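You operate a simulated robot arm through the tools that you are given. There is no shell and no other tool.

The job below is to be done with a simulated robot arm. You get a single attempt, and the scene is never put back.

JOB
Hook the thread bar on the reel, wind to 2 and brake it.
Fine: the bar goes in the reel's forks; the number on its counter.

It is judged by the outcome, as a careful person would: the job done as asked, and still so three seconds after it is handed in. It fails if anything else is knocked over, pushed out of place, dropped, spilled or broken.

ROBOT AND FRAMES
A 6-joint arm with a fingered hand, fixed in place. Base frame: the origin is at the foot of the arm, x ahead of it, y to its left, z up. Lengths are in mm, angles in rad, forces in N, time in s.
With the tool pointing down near the work surface it reaches from about 340 to 820 mm from the base axis. Its first joint turns from -2.897 to 2.897 rad. Payload 4 kg.
The TCP is the grasp point between the finger pads, 26 mm short of the fingertips. In the tool frame z runs along the fingers and y along their closing line. Largest opening 132 mm; the body of the gripper starts 73 mm behind the TCP. The gripper is a hand of 5 fingers: y runs from the thumb to the fingers, the wrist lies at [0, 0, -239] in the tool frame.
Orientation is that of the tool frame in the base frame, as a unit quaternion [w, x, y, z]. With the fingers straight down and closing along the base's y, the tool's x points along the base's -x, its y along +y and its z along -z.

CONTROLS
- The arm moves only by the tool jog_arm. Its argument "targets" is a list of rows, each a list of 2 entries, a list of its own where there are three numbers: the shift along the tool's x, y, z in mm, then the turn, a rotation vector about the tool's x, y, z in rad. In form: [[[dx, dy, dz], [ax, ay, az]], ...]. A call has 1 to 20 rows; each row shifts and turns the commanded pose from where the row before left it, along the tool's axes as they then stand. A row lasts 0.2 s, in which the tool goes at most 50 mm and 0.15 rad; a call with a longer step from one row to the next is refused whole. A pose out of reach is approached as far as the arm can. The call stops where the force on the tool passes 70 N (or 10 N more than at its start, if that is more) or the arm is blocked; 0.2 s more then pass. In this call time passes only in rows, and 0.2 s behind the last. The reply holds the time, the measured pose of the TCP, the force on the tool along the base axes, the opening and the grip force, in the units named above and with some noise, with the torque about the TCP (base axes, N m) and any sound that the robot's microphone picked up, and new pictures: "show" is both (left out), scene, wrist or none.
- Cameras (640 x 400 px; columns grow to the right, rows downward): "scene" is fixed at [48.7, -501.6, 1466.4]; the picture's right is [0.74, -0.68, 0.00], its down [-0.34, -0.37, -0.87] and it looks along [0.59, 0.64, -0.50] (base axes); focal length 328 px, centre (320, 200). "wrist" rides on the gripper at [84, 2, -97] in the tool frame; the picture's right is [-0.02, 1.00, 0.00], its down [-0.75, -0.02, -0.66] and it looks along [-0.66, -0.01, 0.75] (tool axes); focal length 270 px, centre (320, 200). There is no depth. A picture from a camera that has moved, and an enlarged one, comes with that camera's place and axes in the base frame and with its lens.
- move_fingers(finger1, finger2, finger3, finger4, thumb_bend): sets how far each is bent, from 0 (flat) to 1 (curled in); at 0.3 the hand is open as for a grip, at 0.7 the pads meet at the TCP. One left out holds its place. A second passes; each finger stops where it meets its share of the squeeze, and holds until it gets a number again. It is the only way to open and close the hand. It gives what a move gives, with no picture; readings hold the bend of each and the force on the fingers (four entries, about 0 where the hand has none), thumb and palm.
- close_up(camera, box): a new picture of the part [left, top, right, bottom] of that camera's present view, enlarged. The clock stands still meanwhile.
- close_job(): hands the job in; it is judged then, once.

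Nothing tells you positions but the pictures and the camera data. Unless the task says otherwise, let go and move clear before handing in.

The tools are called after "Call:" as a command line: name --argument value ..., lists and objects as JSON in quotes. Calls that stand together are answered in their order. jog_arm: Moves the arm, as the interface text tells. Its arguments: {"type":"object","properties":{"targets":{"type":"array","items":{"type":"array"}},"show":{"type":"string","enum":["both","scene","wrist","none"]}},"required":["targets"]} The other tools are called the same way: move_fingers (finger1, finger2, finger3, finger4, thumb_bend) moves the fingers one by one; close_up (camera, box) takes an enlarged picture of a part of a camera's view; close_job () hands the job in.

At the start:

```text
time_s: 0.0
tcp_pos: [455.7, -82.9, 1238.1]
orientation: [0.0, 0.0, 1.0, 0.0]
ft_force: [0.5, 0.1, 0.5]
moment: [-0.01, 0.04, -0.02]
width: 131.7
grasp_force: 0.0
shape: jaw
bend: [0.3, 0.3, 0.3, 0.3, 0.3]
finger forces: [0.0, 0.0, 0.1, 0.0, 0.1, 0.0]
```

scene: 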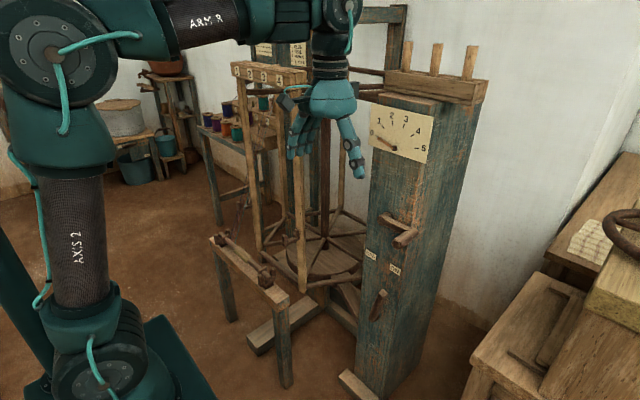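
wrist: 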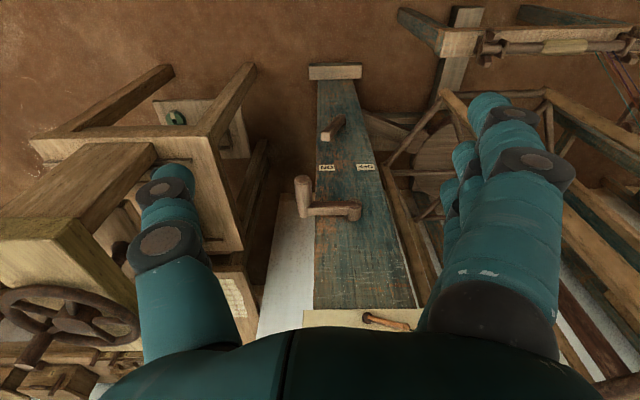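

I see a warping reel with a counter dial on a post, a crank handle, a lever, and a rail at the front that seems to carry a bar. I'll take enlarged pictures before moving anything.

Call:
close_up --camera "scene" --box '[340, 80, 500, 180]'

Call:
close_up --camera "scene" --box '[340, 180, 500, 280]'

Call:
close_up --camera "scene" --box '[190, 200, 350, 300]'

Call:
close_up --camera "scene" --box '[190, 30, 430, 180]'

Call:
close_up --camera "scene" --box '[230, 160, 390, 260]'

Call:
close_up --camera "scene" --box '[320, 280, 480, 380]'

Call:
close_up --camera "wrist" --box '[400, 0, 640, 150]'

Call:
close_up --camera "wrist" --box '[260, 90, 420, 240]'

```text
4.00 times, centred on (420, 130) of scene
camera zoom: at [48.7, -501.6, 1466.4], right [0.74, -0.68, 0.0], down [-0.34, -0.37, -0.87], along [0.59, 0.64, -0.5], focal length 1312 px, centre (-80, 480)
```

zoom: 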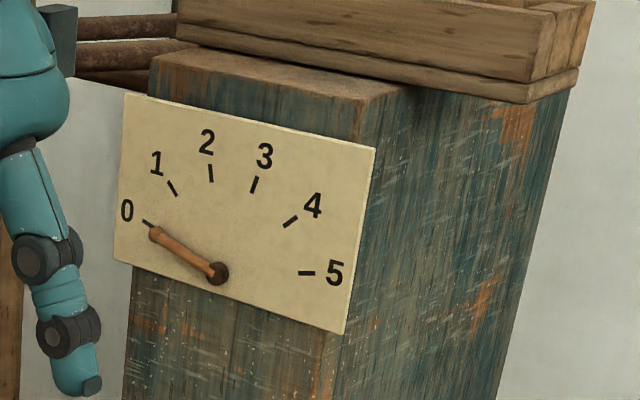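

```text
4.00 times, centred on (420, 230) of scene
camera zoom: at [48.7, -501.6, 1466.4], right [0.74, -0.68, 0.0], down [-0.34, -0.37, -0.87], along [0.59, 0.64, -0.5], focal length 1312 px, centre (-80, 80)
```

zoom: 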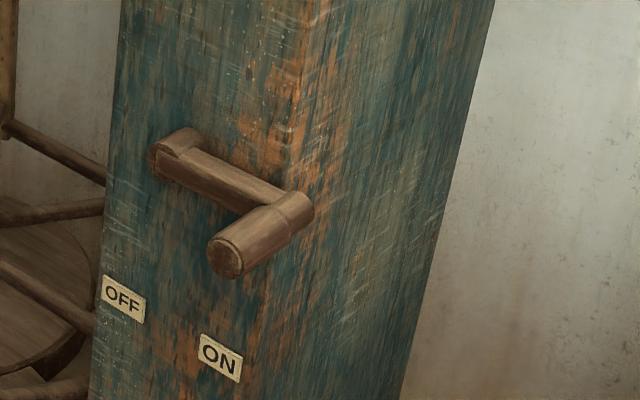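

```text
4.00 times, centred on (270, 250) of scene
camera zoom: at [48.7, -501.6, 1466.4], right [0.74, -0.68, 0.0], down [-0.34, -0.37, -0.87], along [0.59, 0.64, -0.5], focal length 1312 px, centre (520, 0)
```

zoom: 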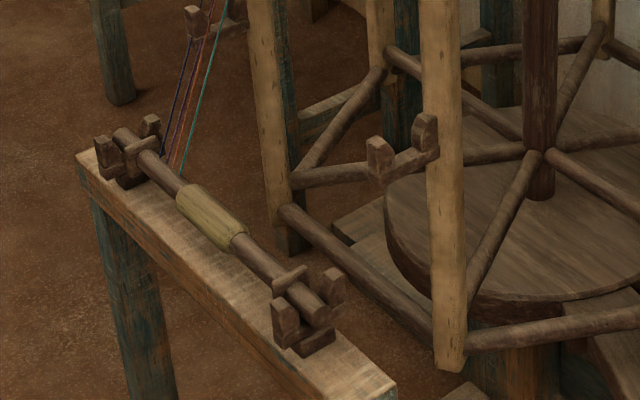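

```text
2.67 times, centred on (310, 105) of scene
camera zoom: at [48.7, -501.6, 1466.4], right [0.74, -0.68, 0.0], down [-0.34, -0.37, -0.87], along [0.59, 0.64, -0.5], focal length 875 px, centre (347, 453)
```

zoom: 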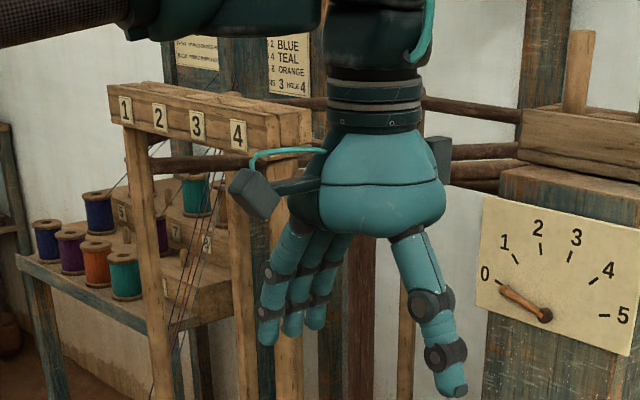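

```text
4.00 times, centred on (310, 210) of scene
camera zoom: at [48.7, -501.6, 1466.4], right [0.74, -0.68, 0.0], down [-0.34, -0.37, -0.87], along [0.59, 0.64, -0.5], focal length 1312 px, centre (360, 160)
```

zoom: 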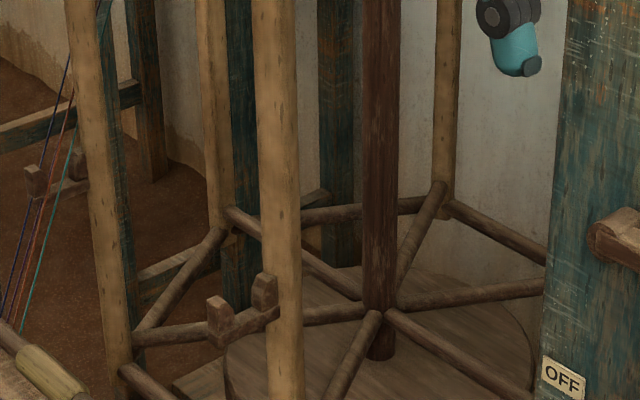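

```text
4.00 times, centred on (400, 330) of scene
camera zoom: at [48.7, -501.6, 1466.4], right [0.74, -0.68, 0.0], down [-0.34, -0.37, -0.87], along [0.59, 0.64, -0.5], focal length 1312 px, centre (0, -320)
```

zoom: 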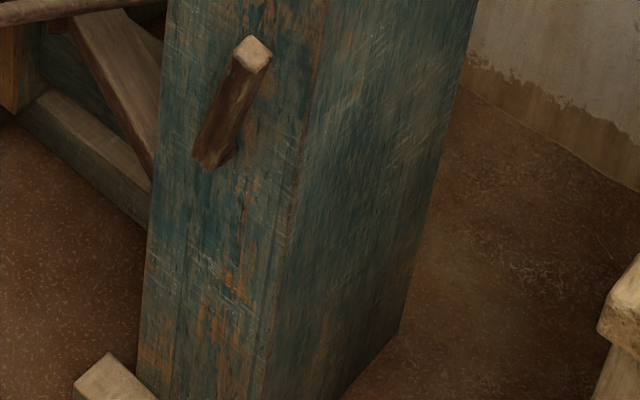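

```text
2.67 times, centred on (520, 75) of wrist
camera zoom: at [370.5, -80.8, 1334.8], right [0.02, 1.0, 0.0], down [0.75, -0.02, 0.66], along [0.66, -0.01, -0.75], focal length 721 px, centre (-213, 533)
```

zoom: 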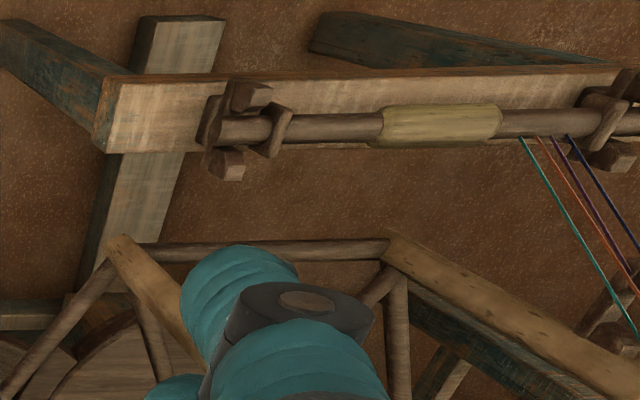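

```text
2.67 times, centred on (340, 165) of wrist
camera zoom: at [370.5, -80.8, 1334.8], right [0.02, 1.0, 0.0], down [0.75, -0.02, 0.66], along [0.66, -0.01, -0.75], focal length 721 px, centre (267, 293)
```

zoom: 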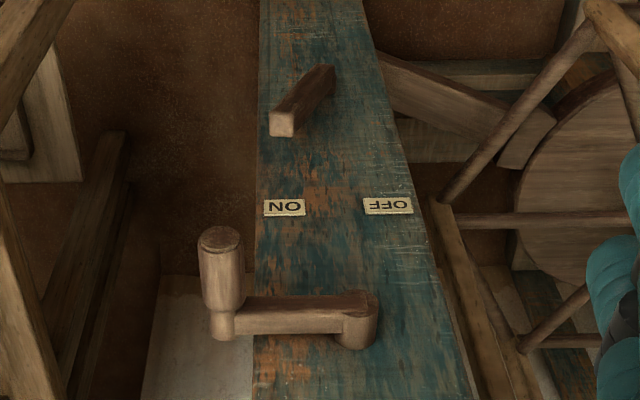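

The crank knob is near (683, -119, 919), with its axis along x near (764, -10, 917). The brake lever appears to point at ON already, with its tip near (729, -69, 663), and the thread bar rests on the rail near (520, 468, 640). I'll turn the wrist in place so its camera faces the reel and bar.

Call:
jog_arm --targets '[[[0, 0, 0], [0, 0, -0.15]], [[0, 0, 0], [0, 0, -0.15]], [[0, 0, 0], [0, 0, -0.15]], [[0, 0, 0], [0, 0, -0.15]], [[0, 0, 0], [0, 0, -0.15]], [[0, 0, 0], [0, 0, -0.1]]]'

```text
time_s: 1.4
tcp_pos: [455.2, -83.1, 1237.7]
orientation: [0.0, -0.412, 0.911, 0.0]
ft_force: [0.3, -0.4, -0.2]
moment: [-0.01, 0.01, 0.0]
width: 131.9
grasp_force: 0.1
shape: jaw
bend: [0.3, 0.3, 0.3, 0.3, 0.3]
finger forces: [0.0, 0.0, 0.0, 0.0, 0.0, 0.0]
camera wrist: at [397.9, -144.9, 1334.3], right [-0.74, 0.67, 0.0], down [0.51, 0.56, 0.66], along [0.44, 0.49, -0.75], focal length 270 px, centre (320, 200)
```

scene: 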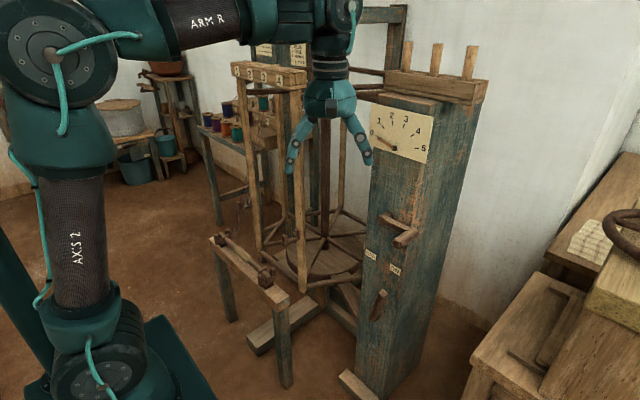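
wrist: 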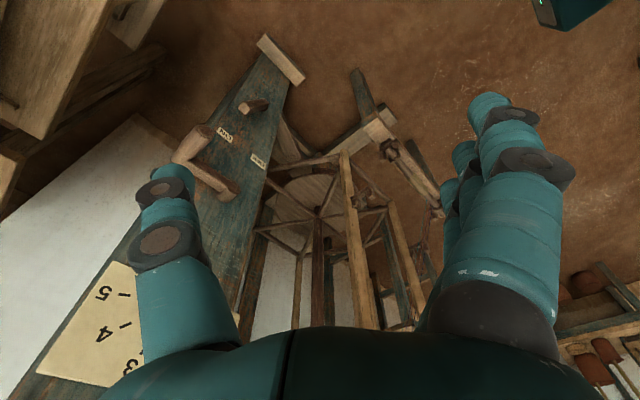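

The wrist camera now shows the reel, the rail and the crank post. I'll enlarge the reel area to find the forks.

Call:
close_up --camera "wrist" --box '[240, 60, 480, 210]'

Call:
close_up --camera "wrist" --box '[240, 180, 480, 330]'

Call:
close_up --camera "wrist" --box '[160, 60, 320, 160]'

Call:
close_up --camera "scene" --box '[200, 20, 360, 120]'

Call:
close_up --camera "scene" --box '[220, 100, 380, 200]'

Call:
close_up --camera "scene" --box '[200, 180, 320, 300]'

```text
2.67 times, centred on (360, 135) of wrist
camera zoom: at [397.9, -144.9, 1334.3], right [-0.74, 0.67, 0.0], down [0.51, 0.56, 0.66], along [0.44, 0.49, -0.75], focal length 721 px, centre (213, 373)
```

zoom: 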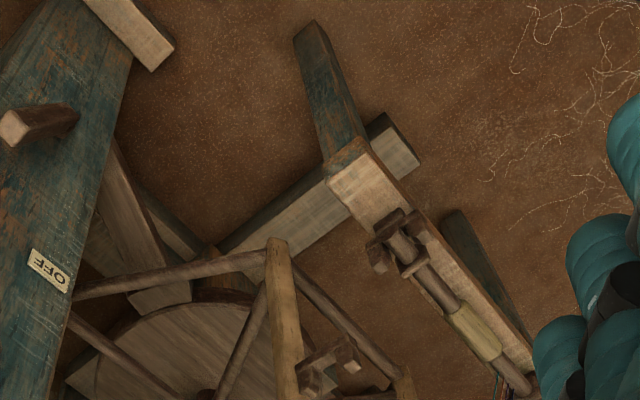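

```text
2.67 times, centred on (360, 255) of wrist
camera zoom: at [397.9, -144.9, 1334.3], right [-0.74, 0.67, 0.0], down [0.51, 0.56, 0.66], along [0.44, 0.49, -0.75], focal length 721 px, centre (213, 53)
```

zoom: 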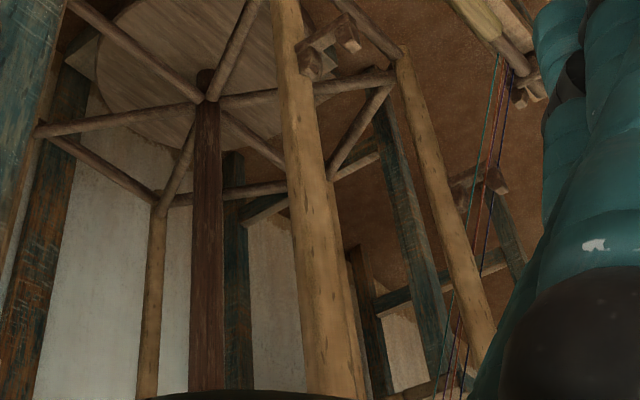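

```text
4.00 times, centred on (240, 110) of wrist
camera zoom: at [397.9, -144.9, 1334.3], right [-0.74, 0.67, 0.0], down [0.51, 0.56, 0.66], along [0.44, 0.49, -0.75], focal length 1081 px, centre (640, 560)
```

zoom: 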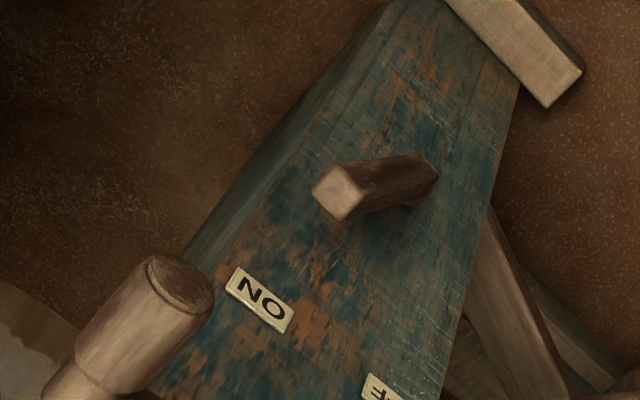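

```text
4.00 times, centred on (280, 70) of scene
camera zoom: at [48.7, -501.6, 1466.4], right [0.74, -0.68, 0.0], down [-0.34, -0.37, -0.87], along [0.59, 0.64, -0.5], focal length 1312 px, centre (480, 720)
```

zoom: 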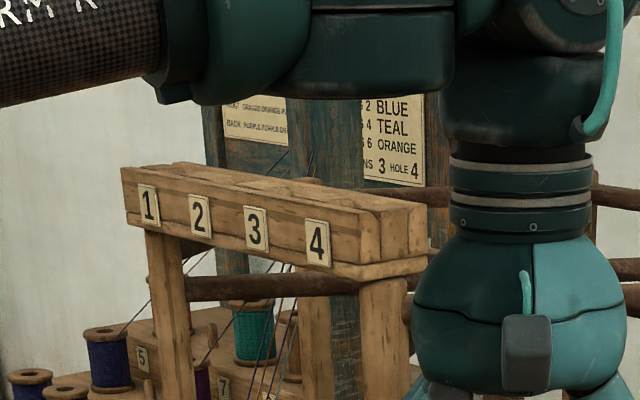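

```text
4.00 times, centred on (300, 150) of scene
camera zoom: at [48.7, -501.6, 1466.4], right [0.74, -0.68, 0.0], down [-0.34, -0.37, -0.87], along [0.59, 0.64, -0.5], focal length 1312 px, centre (400, 400)
```

zoom: 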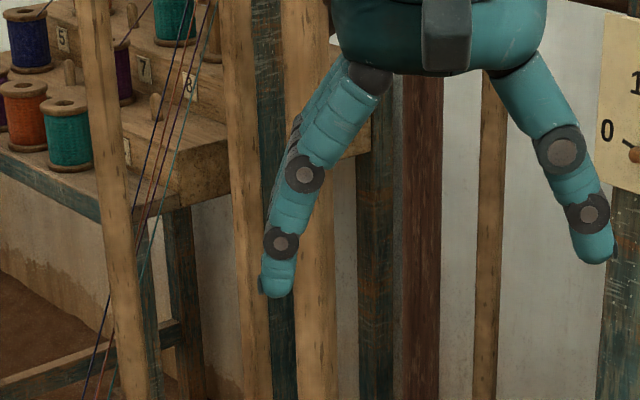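

```text
3.33 times, centred on (260, 240) of scene
camera zoom: at [48.7, -501.6, 1466.4], right [0.74, -0.68, 0.0], down [-0.34, -0.37, -0.87], along [0.59, 0.64, -0.5], focal length 1093 px, centre (520, 67)
```

zoom: 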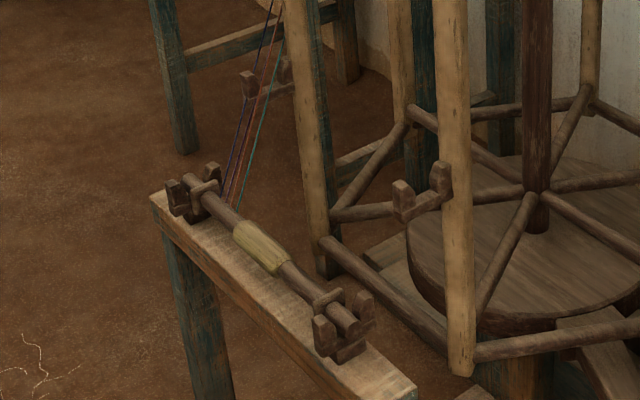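

The forks look to be near x≈635, z≈730, at y≈305 and y≈625, facing the rail. I'll finish turning the wrist so it closes along x, then move to a pose where its camera looks down the bar.

Call:
jog_arm --targets '[[[0, 0, 0], [0, 0, -0.144]], [[0, 0, 0], [0, 0, -0.144]], [[0, 0, 0], [0, 0, -0.144]], [[0, 0, 0], [0, 0, -0.144]], [[0, 0, 0], [0, 0, -0.1448]], [[-30.5, -10.8, 23], [0, 0, 0]], [[-30.5, -10.8, 23], [0, 0, 0]], [[-30.5, -10.8, 23], [0, 0, 0]], [[-30.5, -10.8, 23], [0, 0, 0]], [[-30.5, -10.8, 23], [0, 0, 0]], [[-30.5, -10.8, 23], [0, 0, 0]]]'

Call:
close_up --camera "wrist" --box '[200, 0, 440, 150]'

Call:
close_up --camera "wrist" --box '[200, 130, 440, 280]'

```text
time_s: 3.8
tcp_pos: [553.6, 99.1, 1166.1]
orientation: [0.0, -0.706, 0.708, 0.0]
ft_force: [-0.4, 0.0, -0.9]
moment: [-0.02, -0.06, 0.0]
width: 131.8
grasp_force: 0.0
shape: jaw
bend: [0.3, 0.3, 0.3, 0.3, 0.3]
finger forces: [0.0, 0.0, 0.1, 0.0, 0.0, 0.0]
out of reach, approached as far as the arm can: row 6, 7, 8, 9, 10, 11
camera wrist: at [552.0, 13.9, 1262.0], right [-1.0, 0.02, 0.0], down [0.02, 0.75, 0.66], along [0.01, 0.66, -0.75], focal length 270 px, centre (320, 200)
```

scene: 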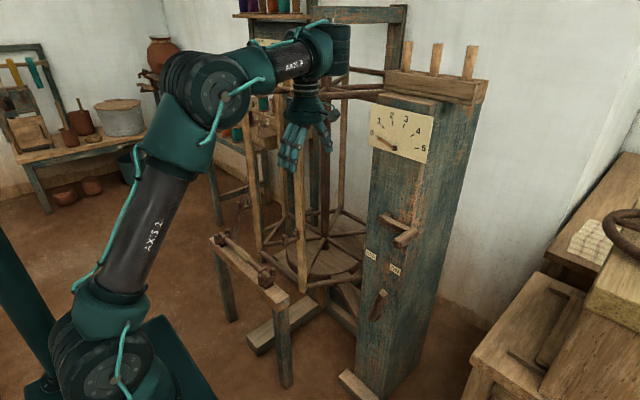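
wrist: 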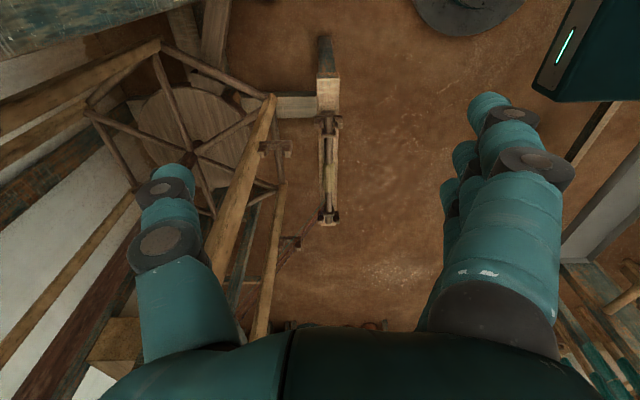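

```text
2.67 times, centred on (320, 75) of wrist
camera zoom: at [552.0, 13.9, 1262.0], right [-1.0, 0.02, 0.0], down [0.02, 0.75, 0.66], along [0.01, 0.66, -0.75], focal length 721 px, centre (320, 533)
```

zoom: 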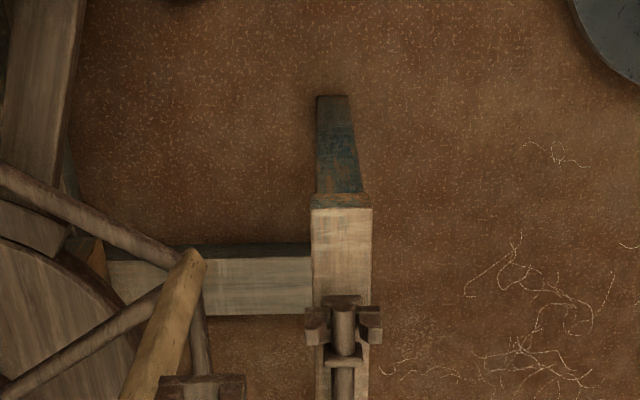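

```text
2.67 times, centred on (320, 205) of wrist
camera zoom: at [552.0, 13.9, 1262.0], right [-1.0, 0.02, 0.0], down [0.02, 0.75, 0.66], along [0.01, 0.66, -0.75], focal length 721 px, centre (320, 187)
```

zoom: 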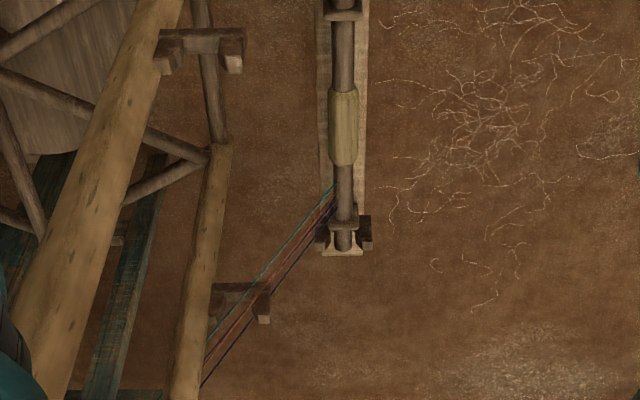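

The bar runs along y from about 284 to 647 at x≈534, and the forks sit near x≈660. The arm stopped short of the last target, so I'll move on towards the bar, which should also give me another view for working out heights.

Call:
jog_arm --targets '[[[0, 0, 0], [0, 0, 0]], [[-25, 0, 0], [0, 0, 0]], [[-25, 0, 0], [0, 0, 0]], [[-25, 0, 0], [0, 0, 0]], [[-25, 0, 0], [0, 0, 0]]]'

```text
time_s: 5.0
tcp_pos: [553.5, 199.0, 1165.6]
orientation: [0.0, 0.708, -0.707, 0.0]
ft_force: [-0.4, 0.4, 1.1]
moment: [-0.02, 0.0, 0.02]
width: 132.3
grasp_force: 0.1
shape: jaw
bend: [0.3, 0.3, 0.3, 0.3, 0.3]
finger forces: [0.0, 0.0, 0.1, 0.0, 0.0, 0.0]
camera wrist: at [551.8, 115.4, 1261.8], right [-1.0, 0.02, 0.0], down [0.02, 0.75, 0.66], along [0.01, 0.66, -0.75], focal length 270 px, centre (320, 200)
```

scene: 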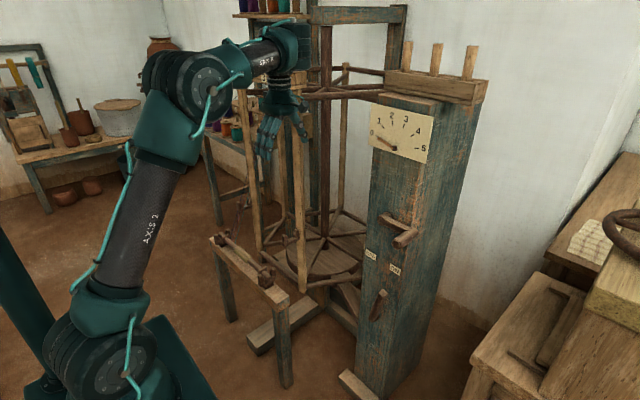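
wrist: 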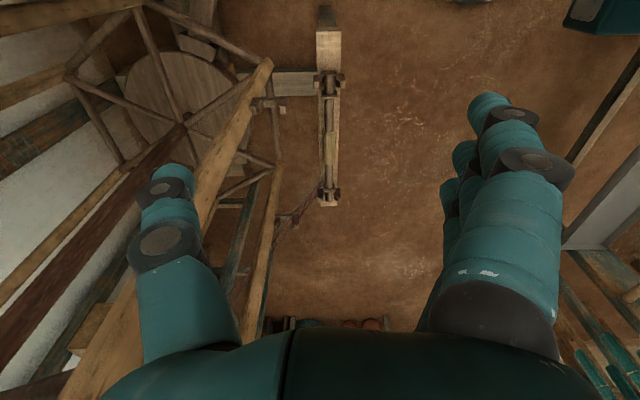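

The commanded pose restarts from the measured one, so the shortfall carries no offset. I'll go straight down to get a closer view of the bar and forks, at moderate speed and with a check partway.

Call:
jog_arm --targets '[[[0, 13, 40], [0, 0, 0]], [[0, 10, 40], [0, 0, 0]], [[0, 10, 40], [0, 0, 0]], [[0, 0, 40], [0, 0, 0]], [[0, 0, 40], [0, 0, 0]]]'

```text
time_s: 6.2
tcp_pos: [613.5, 236.1, 1077.8]
orientation: [0.002, 0.708, -0.707, 0.0]
ft_force: [-0.2, -0.4, 0.2]
moment: [-0.02, -0.01, -0.01]
width: 131.6
grasp_force: 0.1
shape: jaw
bend: [0.3, 0.3, 0.3, 0.3, 0.3]
finger forces: [0.0, 0.0, 0.0, 0.0, 0.1, 0.0]
out of reach, approached as far as the arm can: row 1, 2, 3, 4, 5
camera wrist: at [612.0, 151.0, 1174.2], right [-1.0, 0.02, 0.0], down [0.02, 0.75, 0.66], along [0.01, 0.66, -0.75], focal length 270 px, centre (320, 200)
```

scene: 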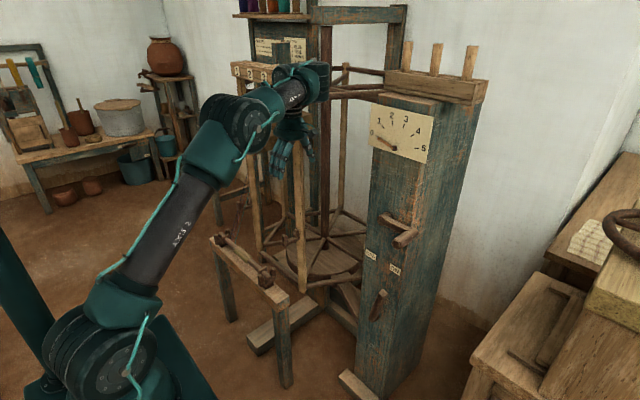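
wrist: 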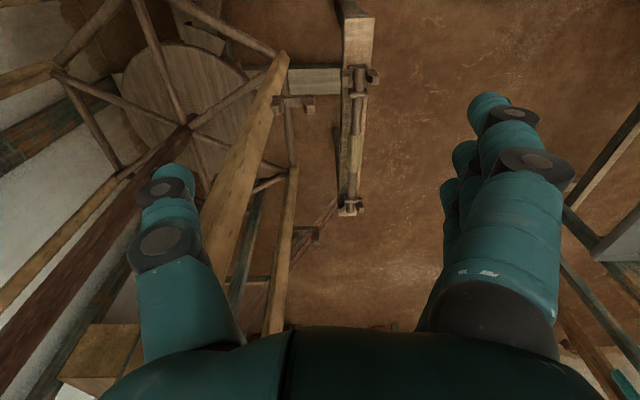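

The arm drifted outward as it went down, so some joint is at its limit. I'll look at the arm's shape before choosing how to approach.

Call:
close_up --camera "scene" --box '[0, 50, 400, 400]'

Call:
close_up --camera "scene" --box '[190, 40, 350, 140]'

```text
1.14 times, centred on (200, 225) of scene
camera zoom: at [48.7, -501.6, 1466.4], right [0.74, -0.68, 0.0], down [-0.34, -0.37, -0.87], along [0.59, 0.64, -0.5], focal length 375 px, centre (457, 171)
```

zoom: 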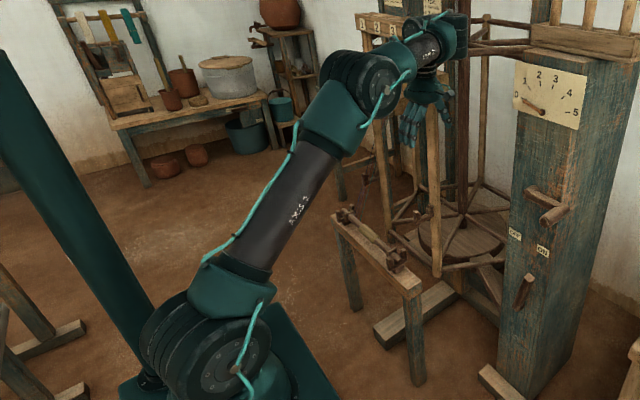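

```text
4.00 times, centred on (270, 90) of scene
camera zoom: at [48.7, -501.6, 1466.4], right [0.74, -0.68, 0.0], down [-0.34, -0.37, -0.87], along [0.59, 0.64, -0.5], focal length 1312 px, centre (520, 640)
```

zoom: 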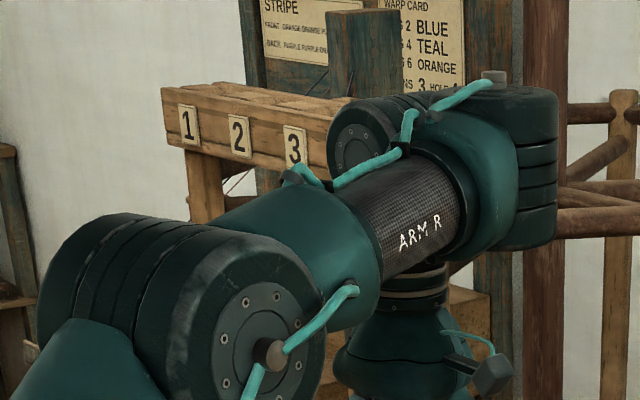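

The elbow is only partly bent, so I'll test how low the arm can go further out along its own direction, in small steps.

Call:
jog_arm --targets '[[[-10, 0, 20], [0, 0, 0]], [[-10, 0, 20], [0, 0, 0]], [[-10, 0, 20], [0, 0, 0]], [[-10, 0, 20], [0, 0, 0]], [[-10, 0, 20], [0, 0, 0]]]' --show "scene"

```text
time_s: 7.4
tcp_pos: [644.0, 296.8, 998.7]
orientation: [0.0, 0.707, -0.707, 0.0]
ft_force: [0.4, 0.0, -0.3]
moment: [0.03, -0.03, 0.01]
width: 131.7
grasp_force: 0.0
shape: jaw
bend: [0.3, 0.3, 0.3, 0.3, 0.3]
finger forces: [0.0, 0.0, 0.0, 0.0, 0.0, 0.1]
out of reach, approached as far as the arm can: row 1, 2, 3, 4, 5
```

scene: 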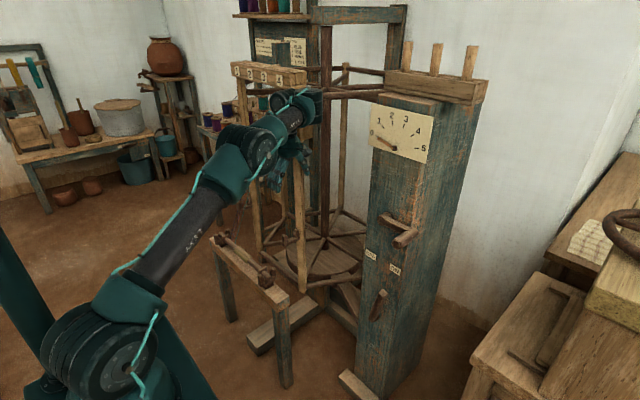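

The thumb is getting near a reel pole, so I'll back off up and inward. Then I'll try a small outward tilt of the fingers to see which wrist direction is limited.

Call:
jog_arm --targets '[[[15, 15, -30], [0, 0, 0]], [[15, 15, -30], [0, 0, 0]], [[15, 15, -30], [0, 0, 0]], [[10, 15, -30], [0, 0, 0]], [[0, 0, 0], [-0.1, 0, 0]], [[0, 0, 0], [-0.1, 0, 0]]]' --show "scene"

```text
time_s: 8.8
tcp_pos: [571.8, 227.0, 1118.8]
orientation: [-0.027, -0.706, 0.707, 0.027]
ft_force: [-0.3, -0.8, -0.5]
moment: [-0.01, 0.0, -0.02]
width: 132.0
grasp_force: 0.0
shape: jaw
bend: [0.3, 0.3, 0.3, 0.3, 0.3]
finger forces: [0.0, 0.0, 0.0, 0.0, 0.1, 0.0]
out of reach, approached as far as the arm can: row 5, 6
```

scene: 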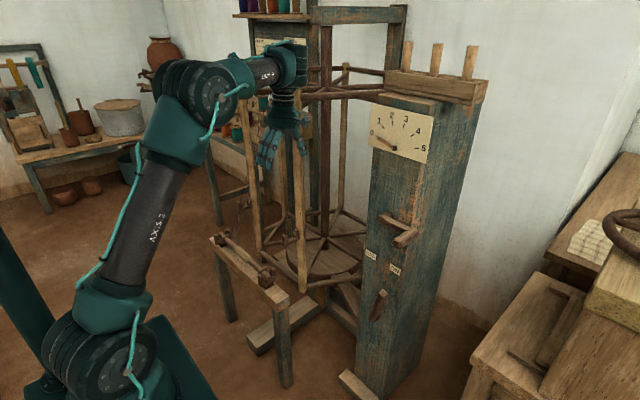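

The inward tilt seems to have run the arm to full stretch. I'll test tilting about the wrist point instead, outward first and then inward, so the wrist itself stays put.

Call:
jog_arm --targets '[[[10, 8, 0], [0, 0, 0]], [[0, -24, -1], [0.1, 0, 0]], [[0, -24, -1], [0.1, 0, 0]]]' --show "none"

Call:
jog_arm --targets '[[[0, 24, -1], [-0.1, 0, 0]], [[0, 24, -1], [-0.1, 0, 0]], [[0, 24, -1], [-0.1, 0, 0]], [[0, 24, -1], [-0.1, 0, 0]]]' --show "scene"

```text
time_s: 9.6
tcp_pos: [622.7, 221.0, 1132.9]
orientation: [0.042, -0.706, 0.706, -0.043]
ft_force: [1.2, -0.1, 0.8]
moment: [0.03, 0.02, 0.0]
width: 131.6
grasp_force: 0.1
shape: jaw
bend: [0.3, 0.3, 0.3, 0.3, 0.3]
finger forces: [0.0, 0.0, 0.0, 0.0, 0.0, 0.0]
out of reach, approached as far as the arm can: row 2, 3
```

```text
time_s: 10.6
tcp_pos: [505.3, 100.6, 1109.5]
orientation: [0.088, 0.702, -0.702, -0.084]
ft_force: [0.7, -1.4, -0.2]
moment: [0.14, 0.06, 0.0]
width: 131.7
grasp_force: 0.0
shape: jaw
bend: [0.3, 0.3, 0.3, 0.3, 0.3]
finger forces: [0.1, 0.0, 0.0, 0.0, 0.1, 0.1]
out of reach, approached as far as the arm can: row 2, 3, 4
```

scene: 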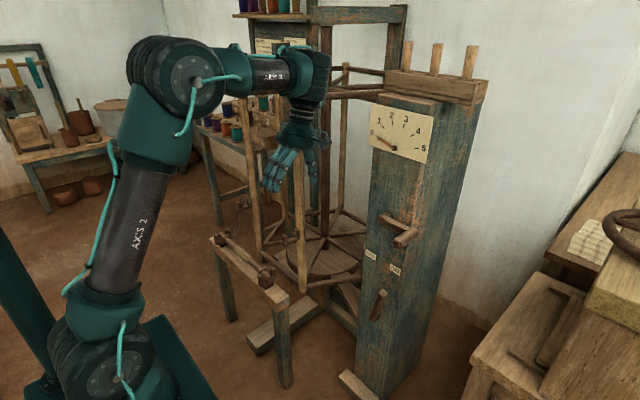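

The azimuth shifted during that inward tilt, which suggests the limit depends on the hand's yaw relative to the arm. I'll return the hand to vertical, turn it back towards its starting yaw, and check whether the arm can go down freely there.

Call:
jog_arm --targets '[[[0, -24, -10], [0.12, 0, 0]], [[0, -24, -10], [0.124, 0, 0]], [[20, 20, -10], [0, 0, 0.15]], [[20, 20, -10], [0, 0, 0.15]], [[20, 20, -10], [0, 0, 0.15]], [[20, 20, -10], [0, 0, 0.15]], [[10, 10, 0], [0, 0, 0.15]]]' --show "scene"

```text
time_s: 12.2
tcp_pos: [472.7, 39.2, 1198.3]
orientation: [-0.018, -0.398, 0.917, 0.009]
ft_force: [-0.7, 0.1, 1.0]
moment: [-0.01, -0.03, -0.02]
width: 131.9
grasp_force: 0.0
shape: jaw
bend: [0.3, 0.3, 0.3, 0.3, 0.3]
finger forces: [0.0, 0.0, 0.0, 0.0, 0.0, 0.1]
out of reach, approached as far as the arm can: row 2, 3, 4, 5, 6, 7
```

scene: 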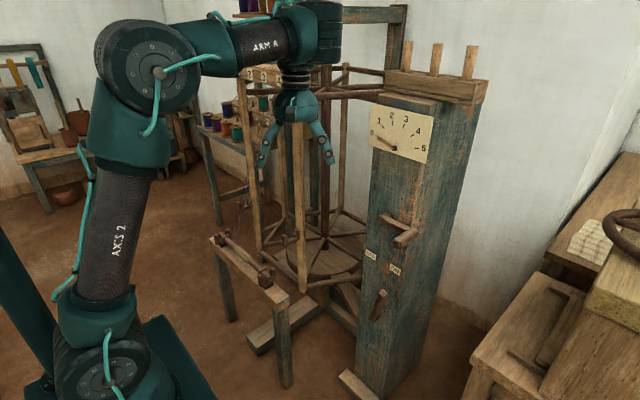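

The hand is close to vertical now with a yaw of about 0.82. I'll try a straight descent here.

Call:
jog_arm --targets '[[[0, 0, 0], [0.03, 0.03, 0]], [[0, 0, 25], [0, 0, 0]], [[0, 0, 25], [0, 0, 0]], [[0, 0, 25], [0, 0, 0]], [[0, 0, 25], [0, 0, 0]]]' --show "scene"

```text
time_s: 13.4
tcp_pos: [512.4, 43.4, 1183.6]
orientation: [-0.024, -0.4, 0.916, -0.012]
ft_force: [-0.5, -0.2, -0.2]
moment: [-0.03, -0.01, 0.01]
width: 131.9
grasp_force: 0.0
shape: jaw
bend: [0.3, 0.3, 0.3, 0.3, 0.3]
finger forces: [0.1, 0.1, 0.0, 0.1, 0.0, 0.1]
out of reach, approached as far as the arm can: row 2, 3, 4, 5
```

scene: 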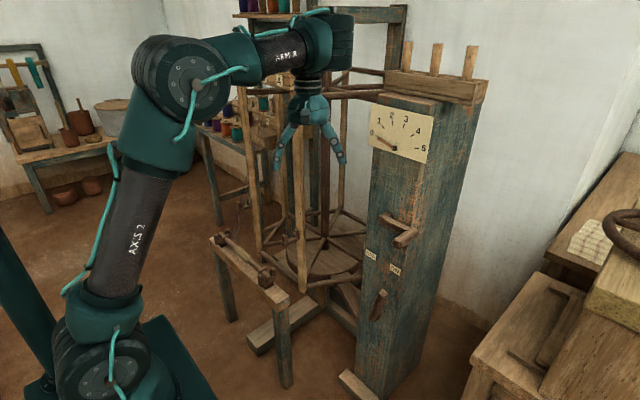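

The limit shows up regardless of yaw. I'll go back to the starting yaw near y=0, where the arm plane lines up with the tool axes, to map it cleanly.

Call:
jog_arm --targets '[[[0, 0, -20], [0, 0, 0.15]], [[0, 0, -20], [0, 0, 0.15]], [[0, 0, -20], [0, 0, 0.15]], [[0, 0, 0], [0, 0, 0.15]], [[0, 0, 0], [0, 0, 0.15]], [[0, 0, 0], [0, 0, 0.073]], [[0, 0, 0], [0, 0, 0]]]' --show "none"

Call:
jog_arm --targets '[[[24, 0, -1], [0, 0.1, 0]], [[24, 0, -1], [0, 0.1, 0]], [[24, 0, -1], [0, 0.1, 0]], [[24, 0, -1], [0, 0.1, 0]]]' --show "none"

```text
time_s: 15.0
tcp_pos: [515.7, 45.6, 1243.5]
orientation: [-0.015, 0.001, 1.0, -0.02]
ft_force: [-0.5, -0.3, 0.6]
moment: [0.01, -0.03, 0.02]
width: 131.8
grasp_force: 0.1
shape: jaw
bend: [0.3, 0.3, 0.3, 0.3, 0.3]
finger forces: [0.1, 0.0, 0.1, 0.0, 0.0, 0.1]
```

```text
time_s: 16.0
tcp_pos: [413.6, 46.0, 1247.5]
orientation: [-0.213, 0.005, 0.977, -0.019]
ft_force: [0.3, 0.5, -0.2]
moment: [0.01, 0.0, 0.01]
width: 131.8
grasp_force: 0.1
shape: jaw
bend: [0.3, 0.3, 0.3, 0.3, 0.3]
finger forces: [0.0, 0.0, 0.0, 0.1, 0.1, 0.0]
out of reach, approached as far as the arm can: row 4
```

Inward tilt is available up to about 0.42 rad here. Next I'll test how far outward tilt goes from the same wrist point.

Call:
jog_arm --targets '[[[-24, 0, -1], [0, -0.1, 0]], [[-24, 0, -1], [0, -0.1, 0]], [[-24, 0, -1], [0, -0.1, 0]], [[-24, 0, -1], [0, -0.1, 0]], [[0, 0, 0], [0, 0, 0]]]' --show "none"

Call:
jog_arm --targets '[[[-24, 0, -1], [0, -0.1, 0]], [[-24, 0, -1], [0, -0.1, 0]], [[-24, 0, -1], [0, -0.1, 0]], [[-24, 0, -1], [0, -0.1, 0]]]' --show "scene"

```text
time_s: 17.2
tcp_pos: [508.6, 43.0, 1223.6]
orientation: [-0.015, 0.0, 1.0, -0.021]
ft_force: [0.8, 0.2, 0.3]
moment: [0.01, 0.01, 0.0]
width: 131.8
grasp_force: 0.0
shape: jaw
bend: [0.3, 0.3, 0.3, 0.3, 0.3]
finger forces: [0.1, 0.0, 0.0, 0.0, 0.1, 0.0]
```

```text
time_s: 18.2
tcp_pos: [623.3, 48.1, 1272.8]
orientation: [0.183, -0.004, 0.983, -0.021]
ft_force: [-0.3, -0.6, 1.5]
moment: [-0.02, -0.03, -0.01]
width: 131.7
grasp_force: 0.1
shape: jaw
bend: [0.3, 0.3, 0.3, 0.3, 0.3]
finger forces: [0.1, 0.0, 0.0, 0.0, 0.0, 0.0]
out of reach, approached as far as the arm can: row 2, 3, 4
```

scene: 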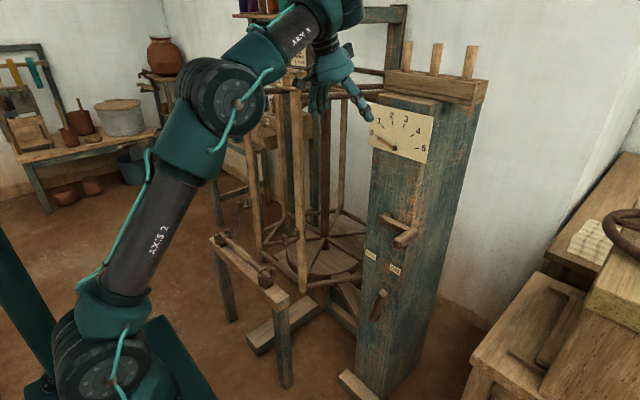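

The hand holds nearly the same angle to the forearm when tilted outward, so the wrist pitch joint is on its lower stop. I'll look closely at the wrist's build to see if it can be flipped to its other configuration.

Call:
close_up --camera "scene" --box '[210, 0, 400, 130]'

Call:
jog_arm --targets '[[[24, 0, 5], [0, 0.1, 0]], [[24, 0, 5], [0, 0.1, 0]], [[24, 0, 5], [0, 0.1, 0]], [[24, 0, 5], [0, 0.068, 0]], [[24, 0, 0], [0, 0, 0]], [[0, 30, 0], [0, 0, 0]]]' --show "none"

Call:
close_up --camera "scene" --box '[100, 0, 400, 190]'

```text
3.08 times, centred on (305, 65) of scene
camera zoom: at [48.7, -501.6, 1466.4], right [0.74, -0.68, 0.0], down [-0.34, -0.37, -0.87], along [0.59, 0.64, -0.5], focal length 1009 px, centre (366, 615)
```

zoom: 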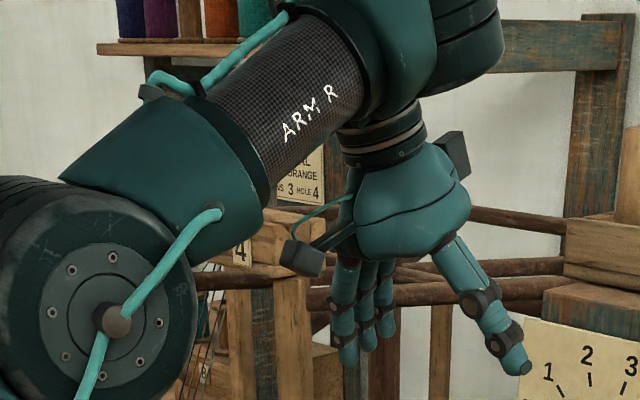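

```text
time_s: 19.6
tcp_pos: [512.7, 74.9, 1231.3]
orientation: [0.0, 0.0, 1.0, -0.022]
ft_force: [-0.3, 0.0, 0.0]
moment: [-0.03, 0.01, -0.01]
width: 131.6
grasp_force: 0.0
shape: jaw
bend: [0.3, 0.3, 0.3, 0.3, 0.3]
finger forces: [0.0, 0.0, 0.0, 0.0, 0.0, 0.0]
```

```text
2.11 times, centred on (250, 95) of scene
camera zoom: at [48.7, -501.6, 1466.4], right [0.74, -0.68, 0.0], down [-0.34, -0.37, -0.87], along [0.59, 0.64, -0.5], focal length 690 px, centre (467, 421)
```

zoom: 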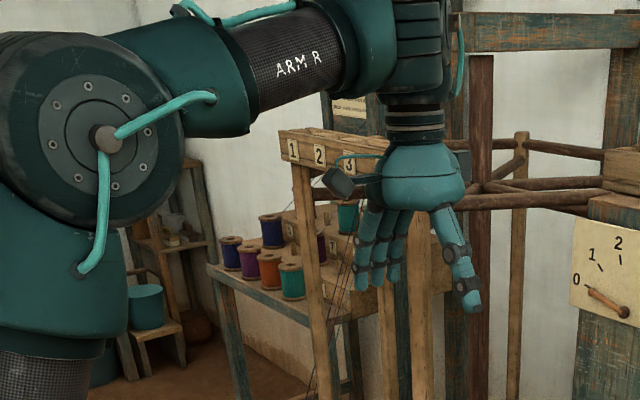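

I think the wrist may have a second configuration. I'll test it by swinging the hand sideways towards -y about the wrist point, in the free space on that side, and see whether the arm follows.

Call:
jog_arm --targets '[[[0, -35.7, -2.7], [0.15, 0, 0]], [[0, -35.7, -2.7], [0.15, 0, 0]], [[0, -35.7, -2.7], [0.15, 0, 0]], [[0, -35.7, -2.7], [0.15, 0, 0]], [[0, -35.7, -2.7], [0.15, 0, 0]]]' --show "scene"

Call:
close_up --camera "scene" --box '[100, 0, 400, 190]'

```text
time_s: 20.8
tcp_pos: [501.4, -91.6, 1269.5]
orientation: [0.017, -0.004, 0.975, -0.221]
ft_force: [1.7, -0.7, -0.4]
moment: [0.0, -0.02, 0.02]
width: 131.7
grasp_force: 0.0
shape: jaw
bend: [0.3, 0.3, 0.3, 0.3, 0.3]
finger forces: [0.0, 0.0, 0.0, 0.0, 0.1, 0.1]
out of reach, approached as far as the arm can: row 3, 4, 5
```

scene: 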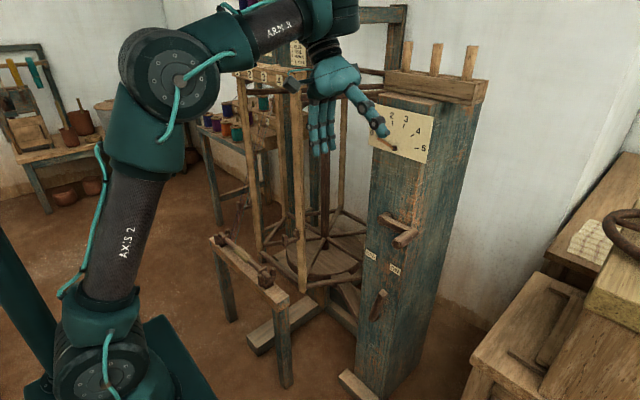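

```text
2.11 times, centred on (250, 95) of scene
camera zoom: at [48.7, -501.6, 1466.4], right [0.74, -0.68, 0.0], down [-0.34, -0.37, -0.87], along [0.59, 0.64, -0.5], focal length 690 px, centre (467, 421)
```

zoom: 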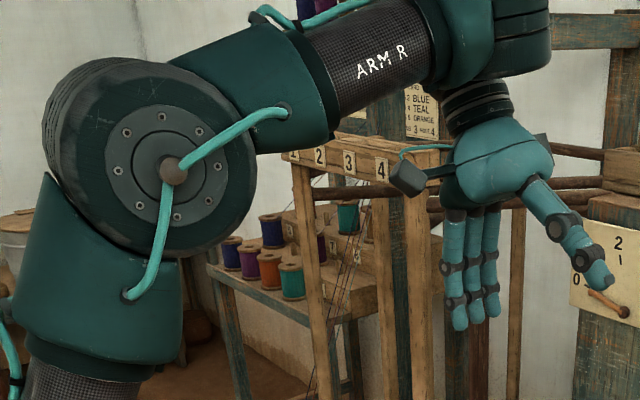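

Sideways tilt is limited as well. I'll return to vertical and creep down slowly, to see whether this is a true joint limit or only an effect of speed.

Call:
jog_arm --targets '[[[0, 35, 0], [-0.15, 0, 0]], [[0, 35, 0], [-0.15, 0, 0]], [[0, 30, 0], [-0.146, 0, 0]], [[0, 0, 0], [0, -0.034, 0]], [[0, 0, 5], [0, 0, 0]], [[0, 0, 5], [0, 0, 0]], [[0, 0, 5], [0, 0, 0]], [[0, 0, 5], [0, 0, 0]], [[0, 0, 5], [0, 0, 0]], [[0, 0, 5], [0, 0, 0]], [[0, 0, 5], [0, 0, 0]], [[0, 0, 5], [0, 0, 0]], [[0, 0, 5], [0, 0, 0]], [[0, 0, 5], [0, 0, 0]], [[0, 0, 5], [0, 0, 0]], [[0, 0, 5], [0, 0, 0]]]'

```text
time_s: 24.2
tcp_pos: [523.1, 0.3, 1213.7]
orientation: [0.032, -0.009, 0.999, -0.001]
ft_force: [0.2, -0.5, -0.6]
moment: [0.02, 0.03, -0.02]
width: 131.6
grasp_force: 0.1
shape: jaw
bend: [0.3, 0.3, 0.3, 0.3, 0.3]
finger forces: [0.0, 0.0, 0.1, 0.1, 0.0, 0.0]
out of reach, approached as far as the arm can: row 3, 9, 10, 11, 12, 13, 14, 15, 16
camera wrist: at [433.2, 1.1, 1304.5], right [0.0, 1.0, 0.0], down [0.71, 0.0, 0.7], along [0.7, 0.0, -0.71], focal length 270 px, centre (320, 200)
```

scene: 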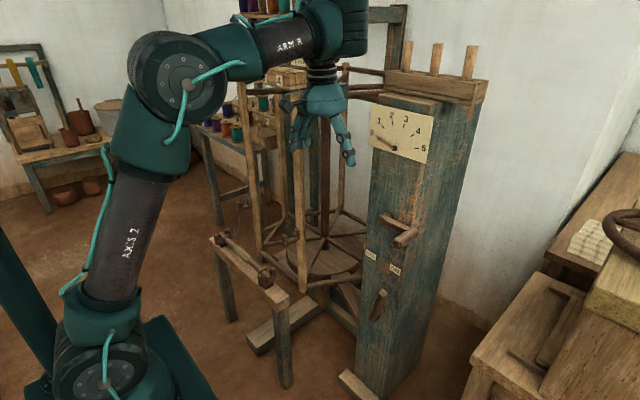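
wrist: 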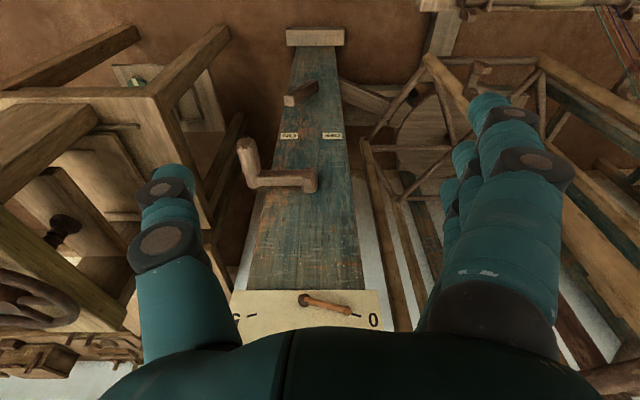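

It is a true joint limit, with the hand not able to straighten past about 90° to the forearm. I'll test leaning the hand towards +y as well, to find out which joint layout this is.

Call:
jog_arm --targets '[[[0, 0, -20], [0, 0.03, 0]], [[0, 0, -20], [0, 0.034, 0]], [[0, 35.7, -2.7], [-0.15, 0, 0]], [[0, 35.7, -2.7], [-0.15, 0, 0]], [[0, 35.7, -2.7], [-0.15, 0, 0]], [[0, 35.7, -2.7], [-0.15, 0, 0]]]' --show "scene"

Call:
close_up --camera "scene" --box '[100, 0, 400, 190]'

```text
time_s: 25.6
tcp_pos: [528.8, 122.7, 1255.3]
orientation: [0.001, -0.011, 0.975, 0.22]
ft_force: [-1.1, 0.0, 0.7]
moment: [0.06, -0.05, -0.09]
width: 131.8
grasp_force: 0.0
shape: jaw
bend: [0.3, 0.3, 0.3, 0.3, 0.3]
finger forces: [0.0, 0.0, 0.0, 0.0, 0.0, 0.0]
out of reach, approached as far as the arm can: row 1, 2, 3, 6
```

scene: 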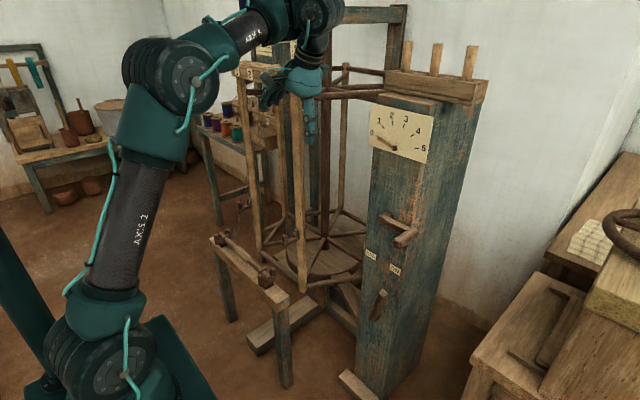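

```text
2.11 times, centred on (250, 95) of scene
camera zoom: at [48.7, -501.6, 1466.4], right [0.74, -0.68, 0.0], down [-0.34, -0.37, -0.87], along [0.59, 0.64, -0.5], focal length 690 px, centre (467, 421)
```

zoom: 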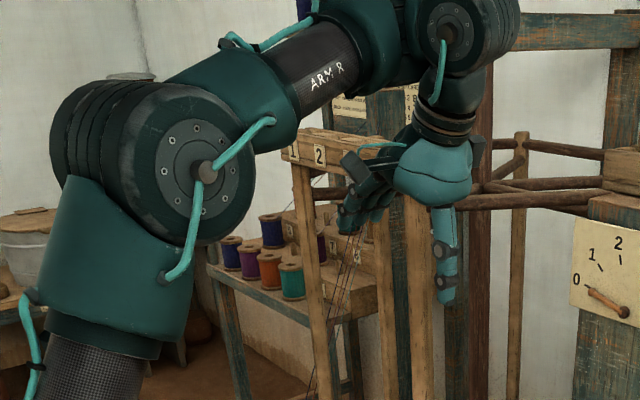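

The wrist housing rolled over between poses, which shows that a joint is rolling about the forearm. I'll look closer at the wrist.

Call:
close_up --camera "scene" --box '[220, 0, 380, 110]'

Call:
jog_arm --targets '[[[0, -20, 0], [0.15, 0, 0]], [[0, -20, 0], [0.15, 0, 0]], [[0, 0, 0], [0, 0, 0]]]' --show "none"

Call:
close_up --camera "scene" --box '[220, 0, 380, 110]'

Call:
jog_arm --targets '[[[0, 0, 0], [0.15, 0, 0]], [[0, 0, 0], [0, 0, 0]]]' --show "none"

Call:
close_up --camera "scene" --box '[220, 0, 380, 110]'

```text
3.64 times, centred on (300, 55) of scene
camera zoom: at [48.7, -501.6, 1466.4], right [0.74, -0.68, 0.0], down [-0.34, -0.37, -0.87], along [0.59, 0.64, -0.5], focal length 1193 px, centre (393, 727)
```

zoom: 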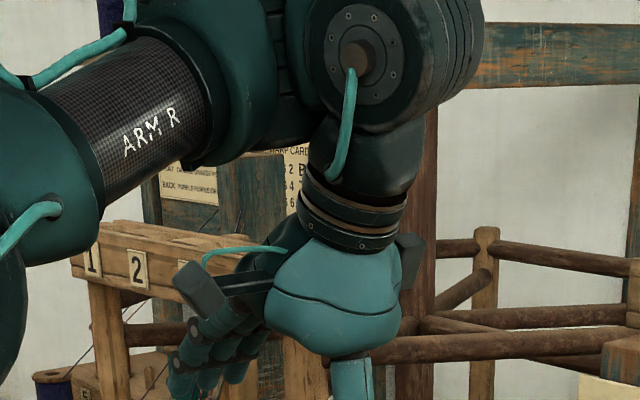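

```text
time_s: 26.4
tcp_pos: [526.1, 82.7, 1242.1]
orientation: [0.004, -0.004, 0.997, 0.072]
ft_force: [-0.2, -0.1, 0.8]
moment: [0.03, -0.01, -0.02]
width: 131.9
grasp_force: 0.0
shape: jaw
bend: [0.3, 0.3, 0.3, 0.3, 0.3]
finger forces: [0.0, 0.0, 0.0, 0.0, 0.1, 0.0]
```

```text
3.64 times, centred on (300, 55) of scene
camera zoom: at [48.7, -501.6, 1466.4], right [0.74, -0.68, 0.0], down [-0.34, -0.37, -0.87], along [0.59, 0.64, -0.5], focal length 1193 px, centre (393, 727)
```

zoom: 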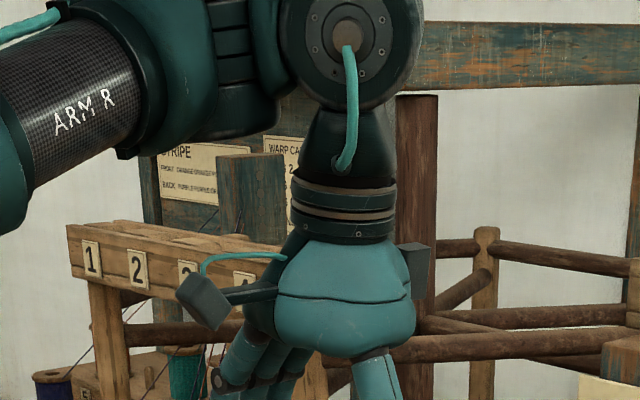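

```text
time_s: 27.0
tcp_pos: [531.2, 83.6, 1241.9]
orientation: [0.001, -0.003, 1.0, 0.012]
ft_force: [0.8, -0.5, 0.3]
moment: [0.0, 0.0, 0.03]
width: 131.7
grasp_force: 0.0
shape: jaw
bend: [0.3, 0.3, 0.3, 0.3, 0.3]
finger forces: [0.1, 0.0, 0.1, 0.0, 0.0, 0.0]
```

```text
3.64 times, centred on (300, 55) of scene
camera zoom: at [48.7, -501.6, 1466.4], right [0.74, -0.68, 0.0], down [-0.34, -0.37, -0.87], along [0.59, 0.64, -0.5], focal length 1193 px, centre (393, 727)
```

zoom: 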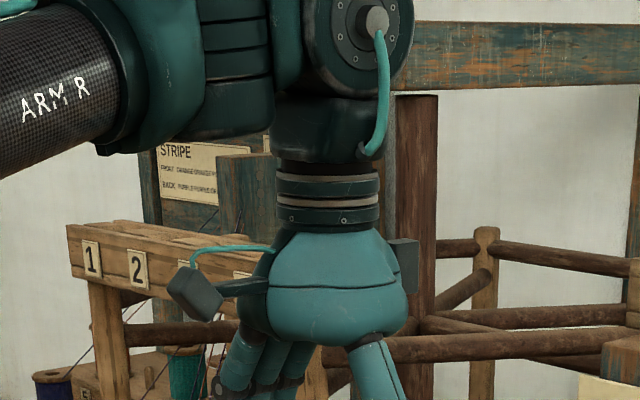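

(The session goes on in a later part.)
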